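You operate a simulated robot arm through the tools that you are given. There is no shell and no other tool. Be economical: measure what you need, move in short steps, check, and stop when the job is done.

Carry out the task below with a simulated robot arm. There is one attempt and no reset: what you move stays moved.

TASK
Put one of the potatoes from the table top on top of the pile of grey bowls.
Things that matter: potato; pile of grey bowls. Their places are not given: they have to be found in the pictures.

It is judged by the outcome, as a careful person would: the job done as asked, and still so three seconds after it is handed in. It fails if anything else is knocked over, pushed out of place, dropped, spilled or broken.

THE ROBOT
A 7-joint arm with a two-finger parallel gripper, fixed in place. Base frame: the origin is at the foot of the arm, x ahead of it, y to its left, z up; the work surface is at about z = 0. Lengths are in mm, angles in rad, forces in N, time in s.
With the tool pointing down near the work surface it reaches from about 240 to 620 mm from the base axis. Its first joint turns from -1.152 to 1.152 rad. Payload 2.6 kg.
Tool frame: the origin (TCP) lies between the finger pads and is the grasp point; the fingertips stand 30 mm ahead of it; z points along the fingers, y is the line along which they close. The gripper opens to 94 mm. The fingers are 28 mm wide and 10 mm thick; the gripper's body (50 by 96 mm) begins 55 mm behind the TCP.
Orientation is that of the tool frame in the base frame, as a unit quaternion [x, y, z, w]. With the fingers straight down and closing along the base's y, the tool's x points along the base's -x, its y along +y and its z along -z.

THE INTERFACE
- The arm moves only by the tool apply_moves. Its argument "motion" is a list of rows, each an object of numbers (a shift or turn left out is 0, a gripper value left out holds the last): "tx", "ty", "tz": the shift along the tool's x, y, z in units of 40 mm (1.0 is 40 mm); "rx", "ry", "rz": the turn, a rotation vector about the tool's x, y, z in units of 5 degrees (1.0 is 5 degrees); "jaw": the opening, from 0 (shut) to 1 (fully open). In form: [{"tx": .., "ty": .., "tz": .., "rx": .., "ry": .., "rz": .., "jaw": ..}, ...]. A call has 1 to 20 rows; each row shifts and turns the commanded pose from where the row before left it, along the tool's axes as they then stand. A call with a number of a shift or a turn outside -1 to 1 is refused whole. A row lasts 0.2 s, in which the tool goes at most 50 mm and 0.15 rad; a call with a longer step from one row to the next is refused whole, and so is a gripper value outside its range. A pose out of reach is approached as far as the arm can. The call stops where the force on the tool passes 40 N (or 10 N more than at its start, if that is more) or the arm is blocked; 0.2 s more then pass. The fingers move at their own pace (about 72 mm/s each) and stop on an object; they squeeze with about 43 N. The grip force told is the motor's: it shows also when the fingers shut on nothing. Time passes only in rows, and 0.2 s behind the last, so rows that do not move let the fingers close. It gives the time, the measured TCP pose, the force on the tool (base axes), the opening and the grip force at its end, in the units of the frame above (readings bear some noise), and new pictures: "show" is both (left out), scene, wrist or none.
- Cameras (640 x 400 px; columns grow to the right, rows downward): "scene" is fixed at [39.3, 442.3, 551.4]; the picture's right is [-0.69, -0.72, 0.00], its down [-0.49, 0.47, -0.73] and it looks along [0.53, -0.50, -0.68] (base axes); focal length 240 px, centre (320, 200). "wrist" rides on the gripper at [-37, 0, -58] in the tool frame; the picture's right is [0.00, -1.00, 0.00], its down [0.97, 0.00, -0.24] and it looks along [0.24, 0.00, 0.97] (tool axes); focal length 218 px, centre (320, 200).
- locate(camera, pixels): for up to 12 pixels [column, row] of the newest picture of that camera ("zoom" is the newest enlarged one), the place [x, y, z] in the base frame of the surface seen there, good to about 3 mm. No time passes.
- inspect(camera, box): a new picture of the part [left, top, right, bottom] of that camera's present view, enlarged. No time passes.
- finish_job(): hands the job in; it is judged then, once.

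Work in short steps. Measure before you move; look again where a grasp or a placing could have gone wrong, and mend it. You have 60 turns and 120 pictures in all, the two below and enlarged ones among them. Open the gripper and draw the arm clear of the work before you hand the job in, unless the task says otherwise; then end with one line.

The tools are called by a JSON object that holds its "method" and its "body". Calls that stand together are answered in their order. apply_moves: Moves the arm, as the interface text tells. Its arguments: {"type":"object","properties":{"motion":{"type":"array","items":{"type":"object","properties":{"tx":{"type":"number"},"ty":{"type":"number"},"tz":{"type":"number"},"rx":{"type":"number"},"ry":{"type":"number"},"rz":{"type":"number"},"jaw":{"type":"number"}}}},"show":{"type":"string","enum":["both","scene","wrist","none"]}},"required":["motion"]} The other tools are called the same way: locate (camera, pixels) gives the place of the surface under pixels of a picture; inspect (camera, box) takes an enlarged picture of a part of a camera's view; finish_job () hands the job in.

At the start:

```text
clock: 0.0
tool_pos: [361.0, 108.0, 352.5]
ee_rot: [0.0, 1.0, 0.0, 0.0]
force: [0.0, 0.6, -0.3]
finger_gap: 94.2
grasp_force: 0.1
```

scene: 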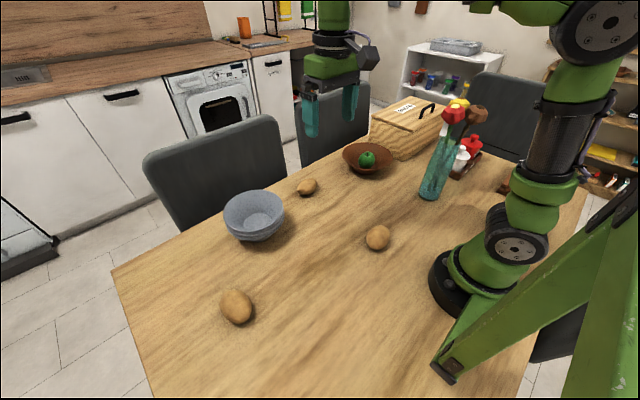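
wrist: 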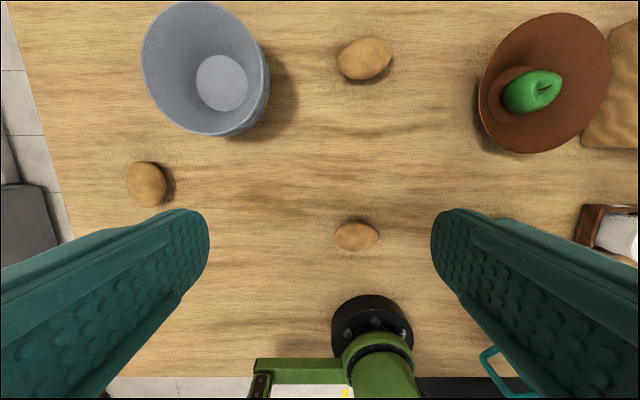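

The scene shows three potatoes: (236,307), (378,237) and (307,187). The grey bowls are at (254,215). I'll measure these first.

{"method": "locate", "body": {"camera": "wrist", "pixels": [[364, 58], [357, 236], [148, 184], [221, 83], [145, 60], [262, 75], [205, 5], [210, 132], [340, 58], [390, 58], [364, 38], [364, 80]]}}

{"method": "locate", "body": {"camera": "scene", "pixels": [[378, 235], [236, 305], [307, 185], [256, 221], [225, 212], [283, 206], [252, 192], [258, 234], [365, 238], [390, 237], [378, 228], [378, 248]]}}

{"method": "inspect", "body": {"camera": "scene", "box": [200, 160, 420, 340]}}

```text
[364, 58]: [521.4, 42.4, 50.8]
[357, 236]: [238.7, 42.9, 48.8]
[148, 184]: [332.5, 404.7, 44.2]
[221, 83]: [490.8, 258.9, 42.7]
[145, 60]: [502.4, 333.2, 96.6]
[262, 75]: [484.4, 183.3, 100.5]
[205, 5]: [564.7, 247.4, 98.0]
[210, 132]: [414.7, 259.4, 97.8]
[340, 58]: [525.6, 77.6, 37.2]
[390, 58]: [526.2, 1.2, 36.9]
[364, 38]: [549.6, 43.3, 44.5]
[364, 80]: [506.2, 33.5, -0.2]
```

```text
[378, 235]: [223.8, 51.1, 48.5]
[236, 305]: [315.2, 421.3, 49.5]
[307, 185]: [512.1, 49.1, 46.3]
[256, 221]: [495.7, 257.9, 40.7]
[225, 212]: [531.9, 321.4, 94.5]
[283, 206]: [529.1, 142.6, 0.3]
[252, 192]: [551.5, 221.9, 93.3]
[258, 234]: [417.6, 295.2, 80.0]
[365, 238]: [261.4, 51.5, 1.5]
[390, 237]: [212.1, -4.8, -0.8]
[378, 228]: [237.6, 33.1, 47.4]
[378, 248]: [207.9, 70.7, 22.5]
```

```text
2.22 times, centred on (310, 250) of scene
```

zoom: 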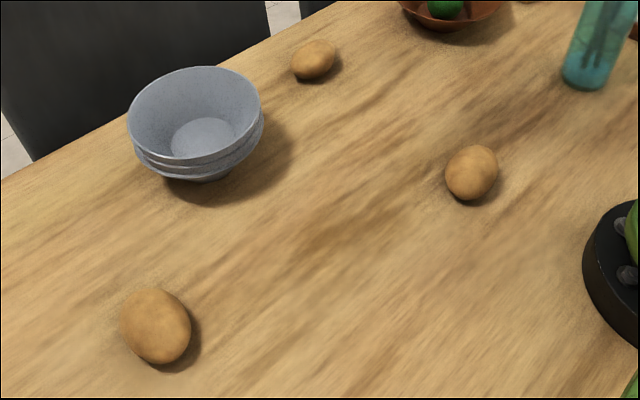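

The potato at about (523,42) is nearest to the bowls, whose centre is about (490,258) with the rim at z≈98. I'll move above that potato and look.

{"method": "apply_moves", "body": {"motion": [{"tx": -0.7, "ty": -0.33, "tz": 0.5}, {"tx": -0.7, "ty": -0.33, "tz": 0.5}, {"tx": -0.7, "ty": -0.33, "tz": 0.5}, {"tx": -0.7, "ty": -0.33, "tz": 0.5}, {"tx": -0.7, "ty": -0.33, "tz": 0.5}, {}], "show": "wrist"}}

```text
clock: 1.4
tool_pos: [500.3, 43.0, 252.6]
ee_rot: [0.0, 1.0, 0.0, 0.0]
force: [-0.6, 0.8, 0.9]
finger_gap: 94.1
grasp_force: 0.1
```

wrist: 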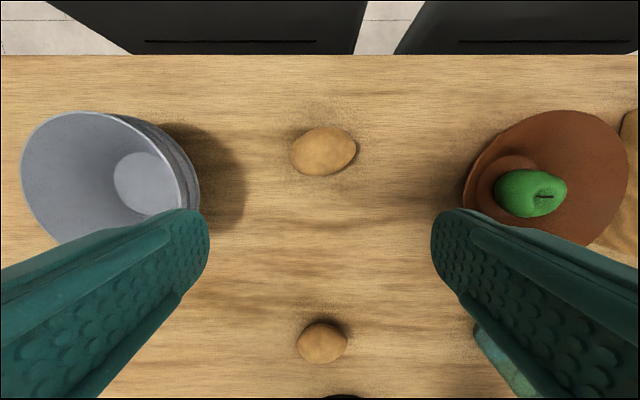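

{"method": "locate", "body": {"camera": "wrist", "pixels": [[323, 150], [293, 158], [354, 146], [322, 129], [322, 173], [345, 135], [303, 170], [305, 135], [345, 165]]}}

{"method": "inspect", "body": {"camera": "wrist", "box": [260, 100, 390, 200]}}

```text
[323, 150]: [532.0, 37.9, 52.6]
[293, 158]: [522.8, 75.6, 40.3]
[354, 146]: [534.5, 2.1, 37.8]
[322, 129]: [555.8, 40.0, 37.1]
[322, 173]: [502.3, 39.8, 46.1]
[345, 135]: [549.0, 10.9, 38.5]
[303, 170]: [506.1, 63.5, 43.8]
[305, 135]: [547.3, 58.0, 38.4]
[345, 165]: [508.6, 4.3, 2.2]
```

```text
4.00 times, centred on (325, 150) of wrist
```

zoom: 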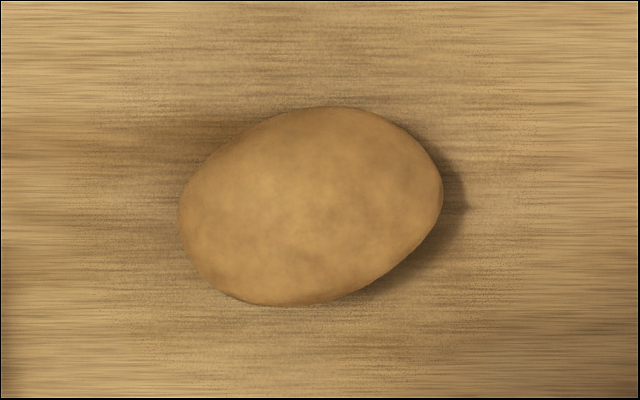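

The potato is about 76×56×52 mm, centred at about (529,39), with its long axis turned about 20° from y. I'll centre over it and turn the tool +70° about its z so the jaws close across the short side.

{"method": "apply_moves", "body": {"motion": [{"tx": -0.72, "ty": -0.1}, {"rz": 1}, {"rz": 1}, {"rz": 1}, {"rz": 1}, {"rz": 1}, {"rz": 1}, {"rz": 1}, {"rz": 1}, {"rz": 1}, {"rz": 1}, {"rz": 1}, {"rz": 1}, {"rz": 1}, {"rz": 1}, {"tz": 1}, {"tz": 1}, {"tz": 0.8}, {}], "show": "both"}}

```text
clock: 5.4
tool_pos: [529.5, 38.3, 139.8]
ee_rot: [0.574, 0.819, 0.001, -0.001]
force: [0.4, 0.9, 0.6]
finger_gap: 94.2
grasp_force: 0.0
```

scene: 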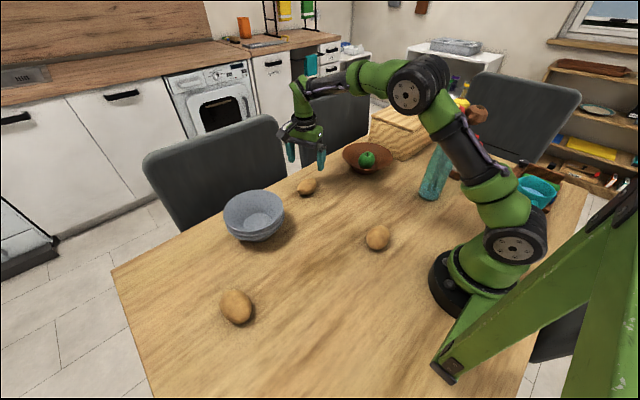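
wrist: 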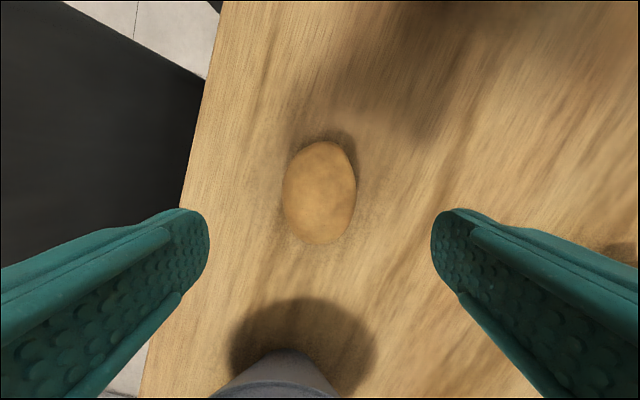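

{"method": "locate", "body": {"camera": "wrist", "pixels": [[320, 192], [320, 145], [320, 240], [150, 150], [100, 200], [190, 200], [285, 195], [355, 190]]}}

```text
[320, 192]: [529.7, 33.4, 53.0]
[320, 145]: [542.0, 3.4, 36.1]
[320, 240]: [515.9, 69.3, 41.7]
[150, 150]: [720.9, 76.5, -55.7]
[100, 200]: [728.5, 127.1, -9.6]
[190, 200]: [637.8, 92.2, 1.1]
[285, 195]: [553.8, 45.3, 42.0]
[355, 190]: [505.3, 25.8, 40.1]
```

The potato is centred and the chairs are well away at x > 700. I'll go down to z≈40, close, and lift a little.

{"method": "apply_moves", "body": {"motion": [{"tz": 0.8}, {"tz": 0.8}, {"tz": 0.6}, {"tz": 0.28}, {}, {"jaw": 0}, {"jaw": 0}, {"jaw": 0}, {"jaw": 0}, {"jaw": 0}], "show": "both"}}

```text
clock: 7.6
tool_pos: [530.1, 38.4, 44.0]
ee_rot: [0.573, 0.819, 0.0, -0.001]
force: [0.6, -0.8, -0.3]
finger_gap: 58.2
grasp_force: 42.3
```

scene: 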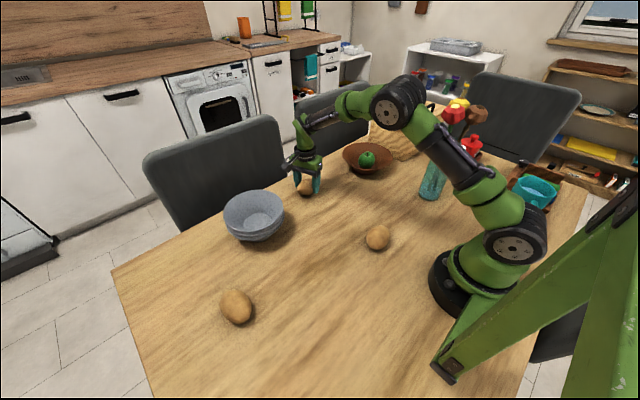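
wrist: 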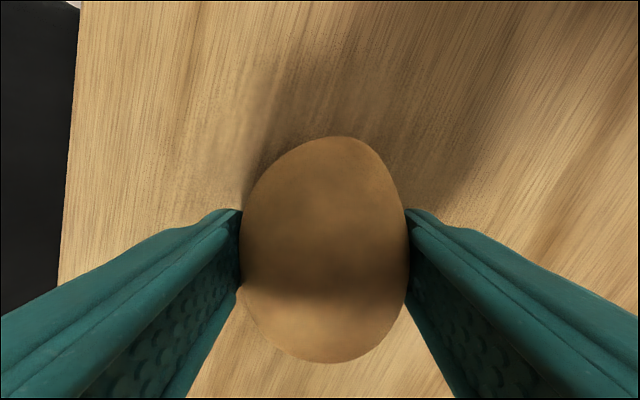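

The grip holds at a 58 mm gap. I'll lift 160 mm and check.

{"method": "apply_moves", "body": {"motion": [{"tz": -0.4}, {"tz": -0.7}, {"tz": -0.9}, {"tz": -1}, {"tz": -1}, {}], "show": "both"}}

```text
clock: 9.0
tool_pos: [529.3, 38.4, 203.3]
ee_rot: [0.573, 0.819, 0.0, 0.0]
force: [-0.1, 0.2, -0.6]
finger_gap: 58.0
grasp_force: 43.5
```

scene: 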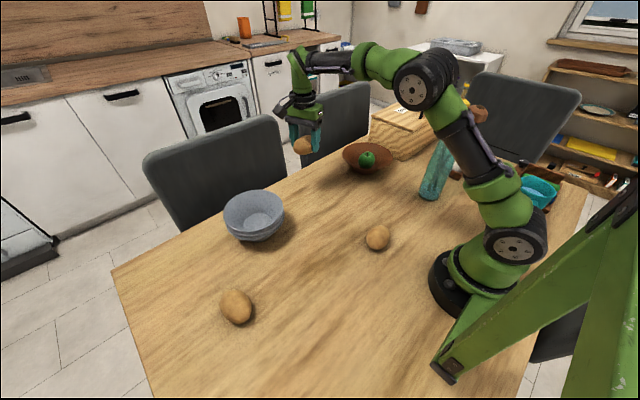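
wrist: 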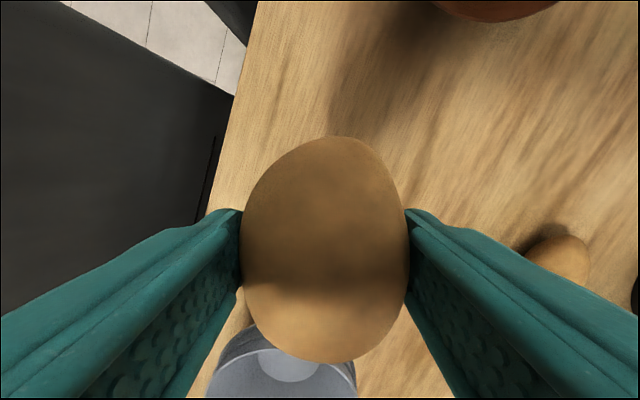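

Held securely. I'll move above the bowl centre (490,258), keeping the potato's underside at about 160, above the rim.

{"method": "apply_moves", "body": {"motion": [{"tx": 0.5, "ty": 0.09}, {"tx": 0.85, "ty": 0.15}, {"tx": 0.95, "ty": 0.16}, {"tx": 0.95, "ty": 0.16}, {"tx": 0.95, "ty": 0.16}, {"tx": 0.8, "ty": 0.14}, {"tx": 0.5, "ty": 0.09}, {}], "show": "both"}}

```text
clock: 10.8
tool_pos: [489.5, 258.8, 201.0]
ee_rot: [0.574, 0.819, 0.0, 0.0]
force: [-0.4, 0.6, -1.7]
finger_gap: 58.0
grasp_force: 42.8
```

scene: 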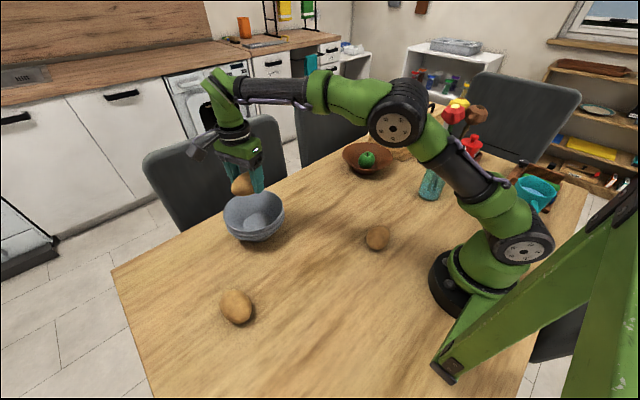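
wrist: 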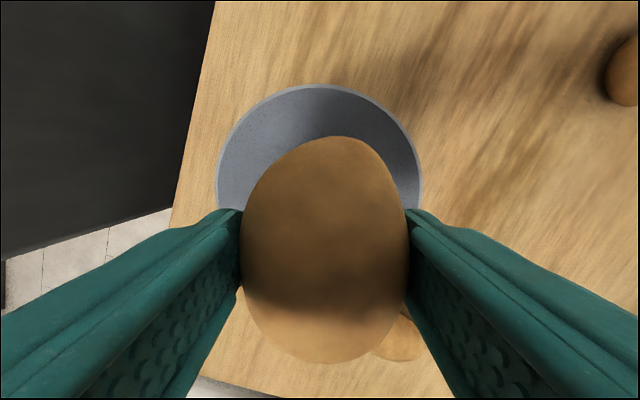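

The bowl is centred under the potato. I'll lower to TCP z≈92, which puts the potato about 6 mm above the bowl floor, using small steps.

{"method": "apply_moves", "body": {"motion": [{"tz": 0.6}, {"tz": 0.6}, {"tz": 0.5}, {"tz": 0.3}, {"tz": 0.2}, {"tz": 0.2}, {"tz": 0.15}, {"tz": 0.1}, {}], "show": "both"}}

```text
clock: 11.7
tool_pos: [494.2, 260.5, 140.0]
ee_rot: [0.573, 0.819, 0.01, 0.005]
force: [-2.0, -0.1, 3.5]
finger_gap: 57.6
grasp_force: 43.2
stopped in row 4: the force on the tool passed its limit (the readings are from after the stop); the commanded pose is now the measured one
```

scene: 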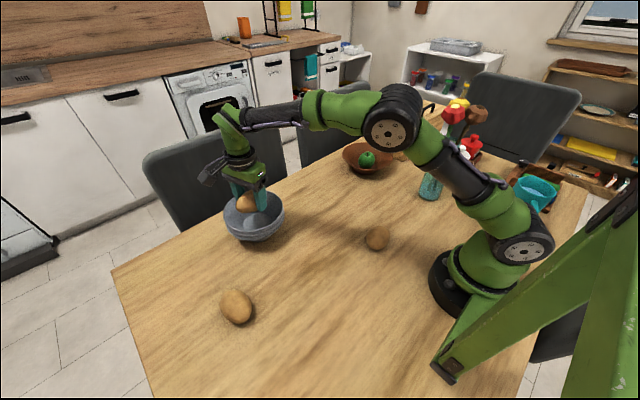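
wrist: 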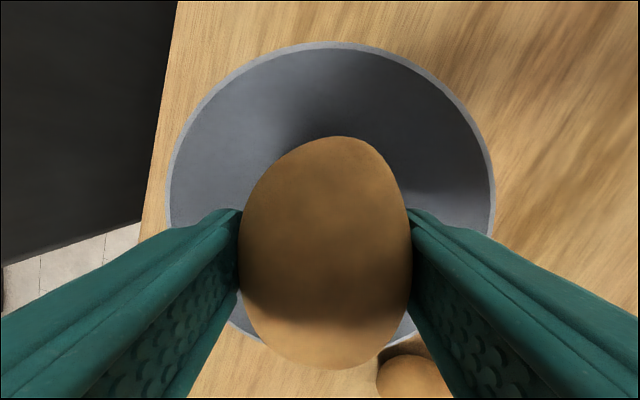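

The move stopped at z=140 on contact. I'll check what was touched and whether the bowl shifted.

{"method": "inspect", "body": {"camera": "scene", "box": [180, 100, 320, 260]}}

{"method": "locate", "body": {"camera": "wrist", "pixels": [[170, 190], [493, 190], [330, 46], [330, 90], [100, 100], [160, 100], [235, 320], [200, 120]]}}

{"method": "locate", "body": {"camera": "scene", "pixels": [[245, 203], [270, 125], [190, 150], [210, 135], [283, 208], [226, 212], [210, 170], [270, 210]]}}

```text
2.50 times, centred on (250, 180) of scene
```

zoom: 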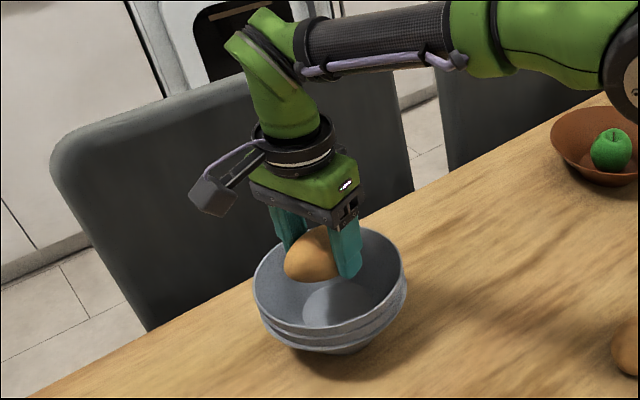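

```text
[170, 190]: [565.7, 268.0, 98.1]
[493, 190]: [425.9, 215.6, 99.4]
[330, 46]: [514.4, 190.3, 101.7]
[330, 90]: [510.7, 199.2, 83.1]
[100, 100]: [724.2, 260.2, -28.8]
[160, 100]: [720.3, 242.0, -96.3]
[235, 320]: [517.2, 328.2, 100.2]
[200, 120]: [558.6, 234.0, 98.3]
```

```text
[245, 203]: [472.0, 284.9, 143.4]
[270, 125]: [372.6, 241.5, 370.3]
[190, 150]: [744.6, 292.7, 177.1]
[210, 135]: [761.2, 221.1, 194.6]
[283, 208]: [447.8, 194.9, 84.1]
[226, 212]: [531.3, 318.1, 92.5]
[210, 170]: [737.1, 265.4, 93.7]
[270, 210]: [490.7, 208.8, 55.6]
```

The bowls are still in place and the arm is clear of the chair. The potato's underside (≈96) seems to have met something at rim height. I'll probe gently with 2 mm steps.

{"method": "apply_moves", "body": {"motion": [{}, {"tz": 0.05}, {"tz": 0.05}, {}], "show": "wrist"}}

```text
clock: 12.7
tool_pos: [493.8, 258.9, 139.0]
ee_rot: [0.573, 0.819, 0.014, 0.007]
force: [-10.5, -4.9, 36.3]
finger_gap: 57.8
grasp_force: 43.4
```

wrist: 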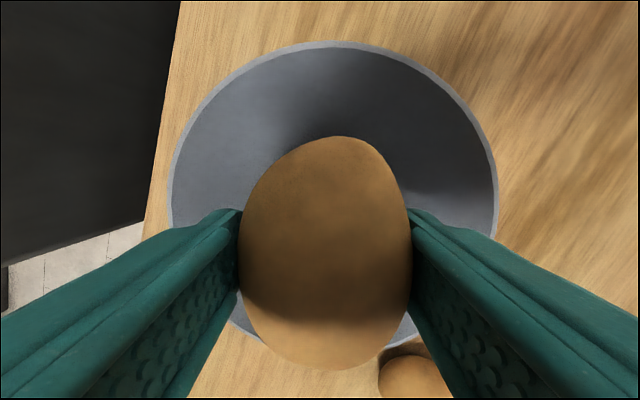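

{"method": "inspect", "body": {"camera": "scene", "box": [190, 130, 300, 250]}}

{"method": "locate", "body": {"camera": "scene", "pixels": [[206, 178], [210, 174], [222, 166], [240, 172], [262, 200], [248, 202], [258, 207], [238, 210]]}}

```text
3.33 times, centred on (245, 190) of scene
```

zoom: 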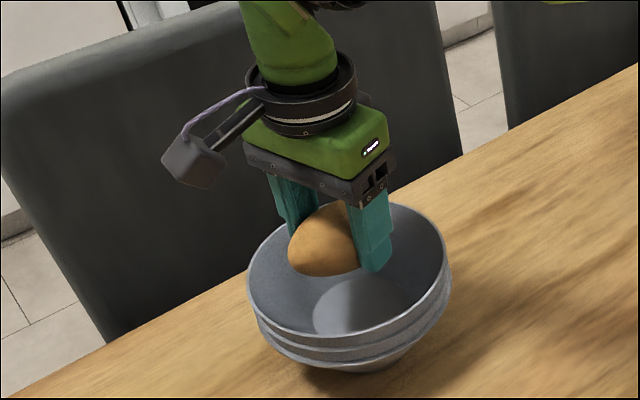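

```text
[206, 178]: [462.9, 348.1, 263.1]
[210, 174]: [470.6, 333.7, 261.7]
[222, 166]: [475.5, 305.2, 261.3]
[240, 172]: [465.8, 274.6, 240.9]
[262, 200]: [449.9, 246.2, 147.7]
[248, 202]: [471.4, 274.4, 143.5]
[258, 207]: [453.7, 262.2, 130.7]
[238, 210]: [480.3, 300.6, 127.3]
```

The bracket, fingers and arm are all free, so the potato itself is standing on the pile's contact surface at rim level. I'll ease off to a light contact before releasing gently.

{"method": "apply_moves", "body": {"motion": [{"tz": -0.05}, {"tz": -0.03}, {}, {}], "show": "none"}}

```text
clock: 13.7
tool_pos: [493.8, 259.8, 139.5]
ee_rot: [0.574, 0.819, 0.011, 0.006]
force: [4.8, 3.8, 17.2]
finger_gap: 57.6
grasp_force: 43.3
```

{"method": "apply_moves", "body": {"motion": [{"tz": -0.04}, {}, {}], "show": "none"}}

```text
clock: 14.5
tool_pos: [492.6, 260.1, 139.1]
ee_rot: [0.573, 0.819, 0.009, 0.005]
force: [2.7, 2.0, 7.1]
finger_gap: 57.5
grasp_force: 43.3
```

Contact is light now (7 N). I'll open just a few mm and look.

{"method": "apply_moves", "body": {"motion": [{"jaw": 0.62}, {"jaw": 0.64}, {"jaw": 0.66}, {}, {}], "show": "both"}}

```text
clock: 15.7
tool_pos: [493.3, 259.6, 139.7]
ee_rot: [0.574, 0.819, 0.009, 0.005]
force: [0.4, -1.1, -0.2]
finger_gap: 62.5
grasp_force: 0.1
```

scene: 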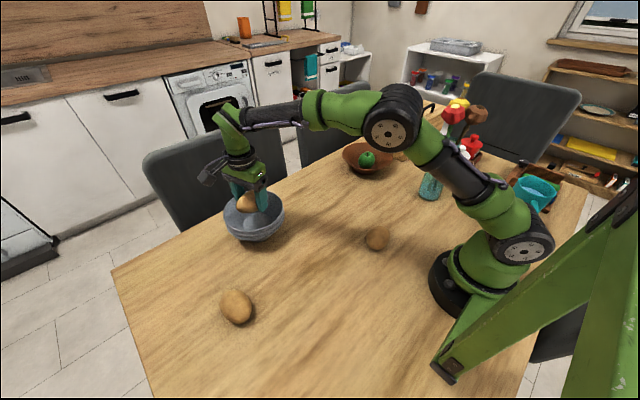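
wrist: 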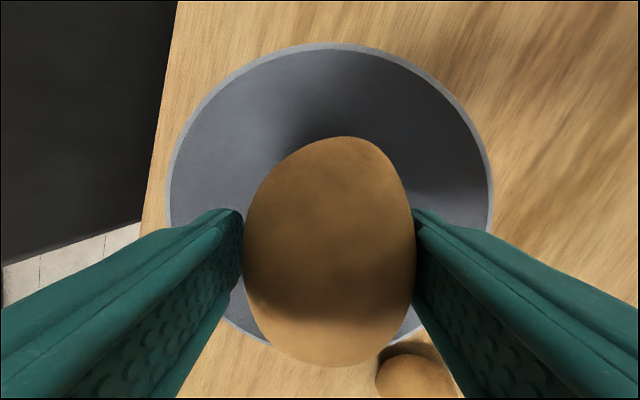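

The potato stays at rim level with no squeeze, so the pile supports it. I'll open a bit further and see whether it stays put.

{"method": "apply_moves", "body": {"motion": [{"jaw": 0.69}, {"jaw": 0.72}, {"jaw": 0.75}, {}, {}], "show": "wrist"}}

```text
clock: 16.9
tool_pos: [493.2, 260.1, 141.4]
ee_rot: [0.573, 0.819, 0.01, 0.005]
force: [-0.2, -1.1, 0.7]
finger_gap: 70.8
grasp_force: 0.1
```

wrist: 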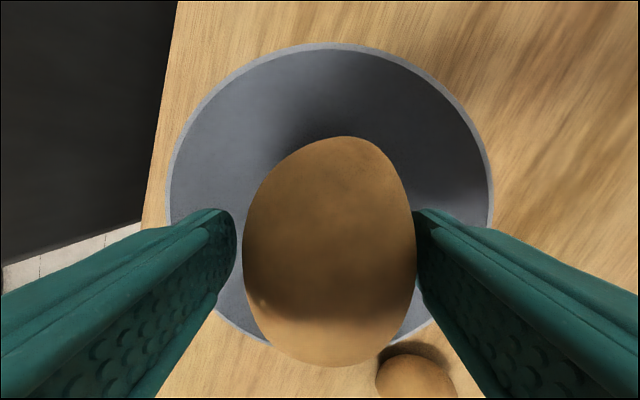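

It is standing freely. I'll open fully (the fingertips at z≈110 clear the rim) and check again.

{"method": "apply_moves", "body": {"motion": [{"jaw": 0.82}, {"jaw": 0.9}, {"jaw": 1}, {}, {"tz": -0.2}, {"tz": -0.5}, {"tz": -0.9}, {"tz": -1}, {}], "show": "both"}}

```text
clock: 18.9
tool_pos: [491.0, 258.0, 245.8]
ee_rot: [0.573, 0.819, 0.009, 0.005]
force: [0.6, -0.1, 0.2]
finger_gap: 93.9
grasp_force: 0.1
```

scene: 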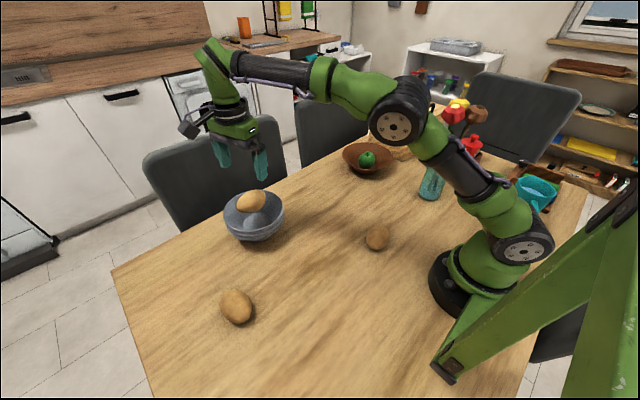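
wrist: 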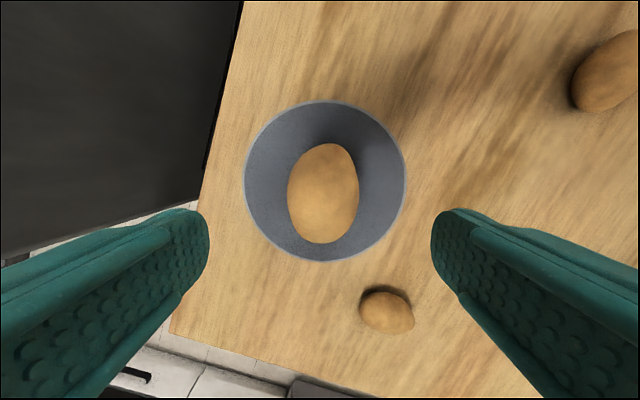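

The potato sits centred on the pile at rim level and isn't moving. I'll draw the arm clear, let a few seconds pass, and check that it is stable.

{"method": "apply_moves", "body": {"motion": [{"tz": -0.9}, {"tz": -0.9}, {"tx": -0.9}, {"tx": -0.9}, {"tx": -0.9}, {}, {}, {}, {}, {}, {}, {}, {}], "show": "scene"}}

{"method": "inspect", "body": {"camera": "scene", "box": [190, 150, 320, 260]}}

{"method": "locate", "body": {"camera": "scene", "pixels": [[252, 202], [225, 212], [256, 223]]}}

```text
clock: 21.7
tool_pos: [526.6, 156.3, 304.4]
ee_rot: [0.573, 0.819, 0.01, 0.005]
force: [0.0, -0.1, 0.5]
finger_gap: 93.9
grasp_force: 0.0
out of reach, approached as far as the arm can: row 2
```

scene: 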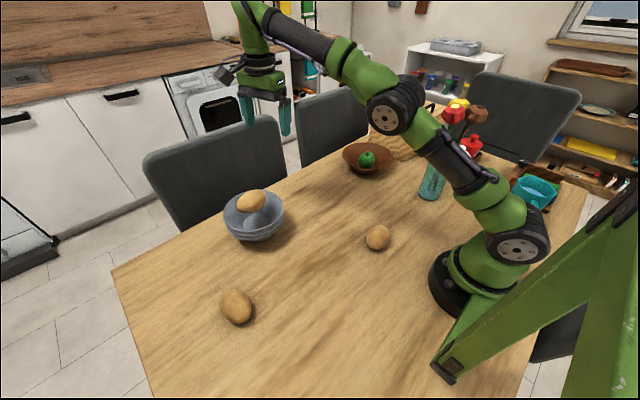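

```text
3.64 times, centred on (255, 205) of scene
```

zoom: 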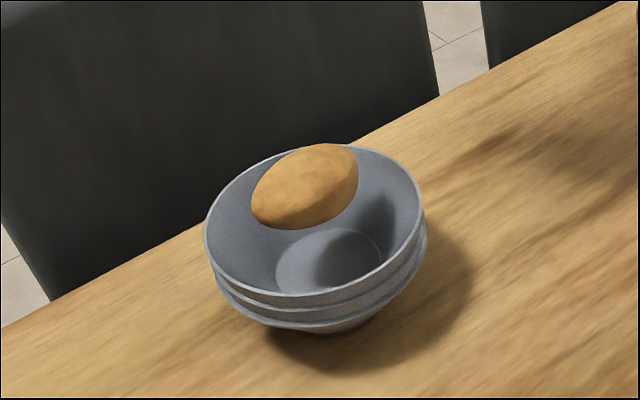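

```text
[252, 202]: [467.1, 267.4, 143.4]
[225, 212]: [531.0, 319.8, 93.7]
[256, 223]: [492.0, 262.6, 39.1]
```

The potato is steady on the pile, the bowls haven't moved and the arm is clear, so I'm handing the job in.

{"method": "finish_job", "body": {}}

```text
The job is handed in.
```

One potato is on top of the pile of grey bowls, at rim height and steady when I handed in; it stopped there on contact instead of going down to the bowl floor the pictures show, and nothing else was visibly moved.
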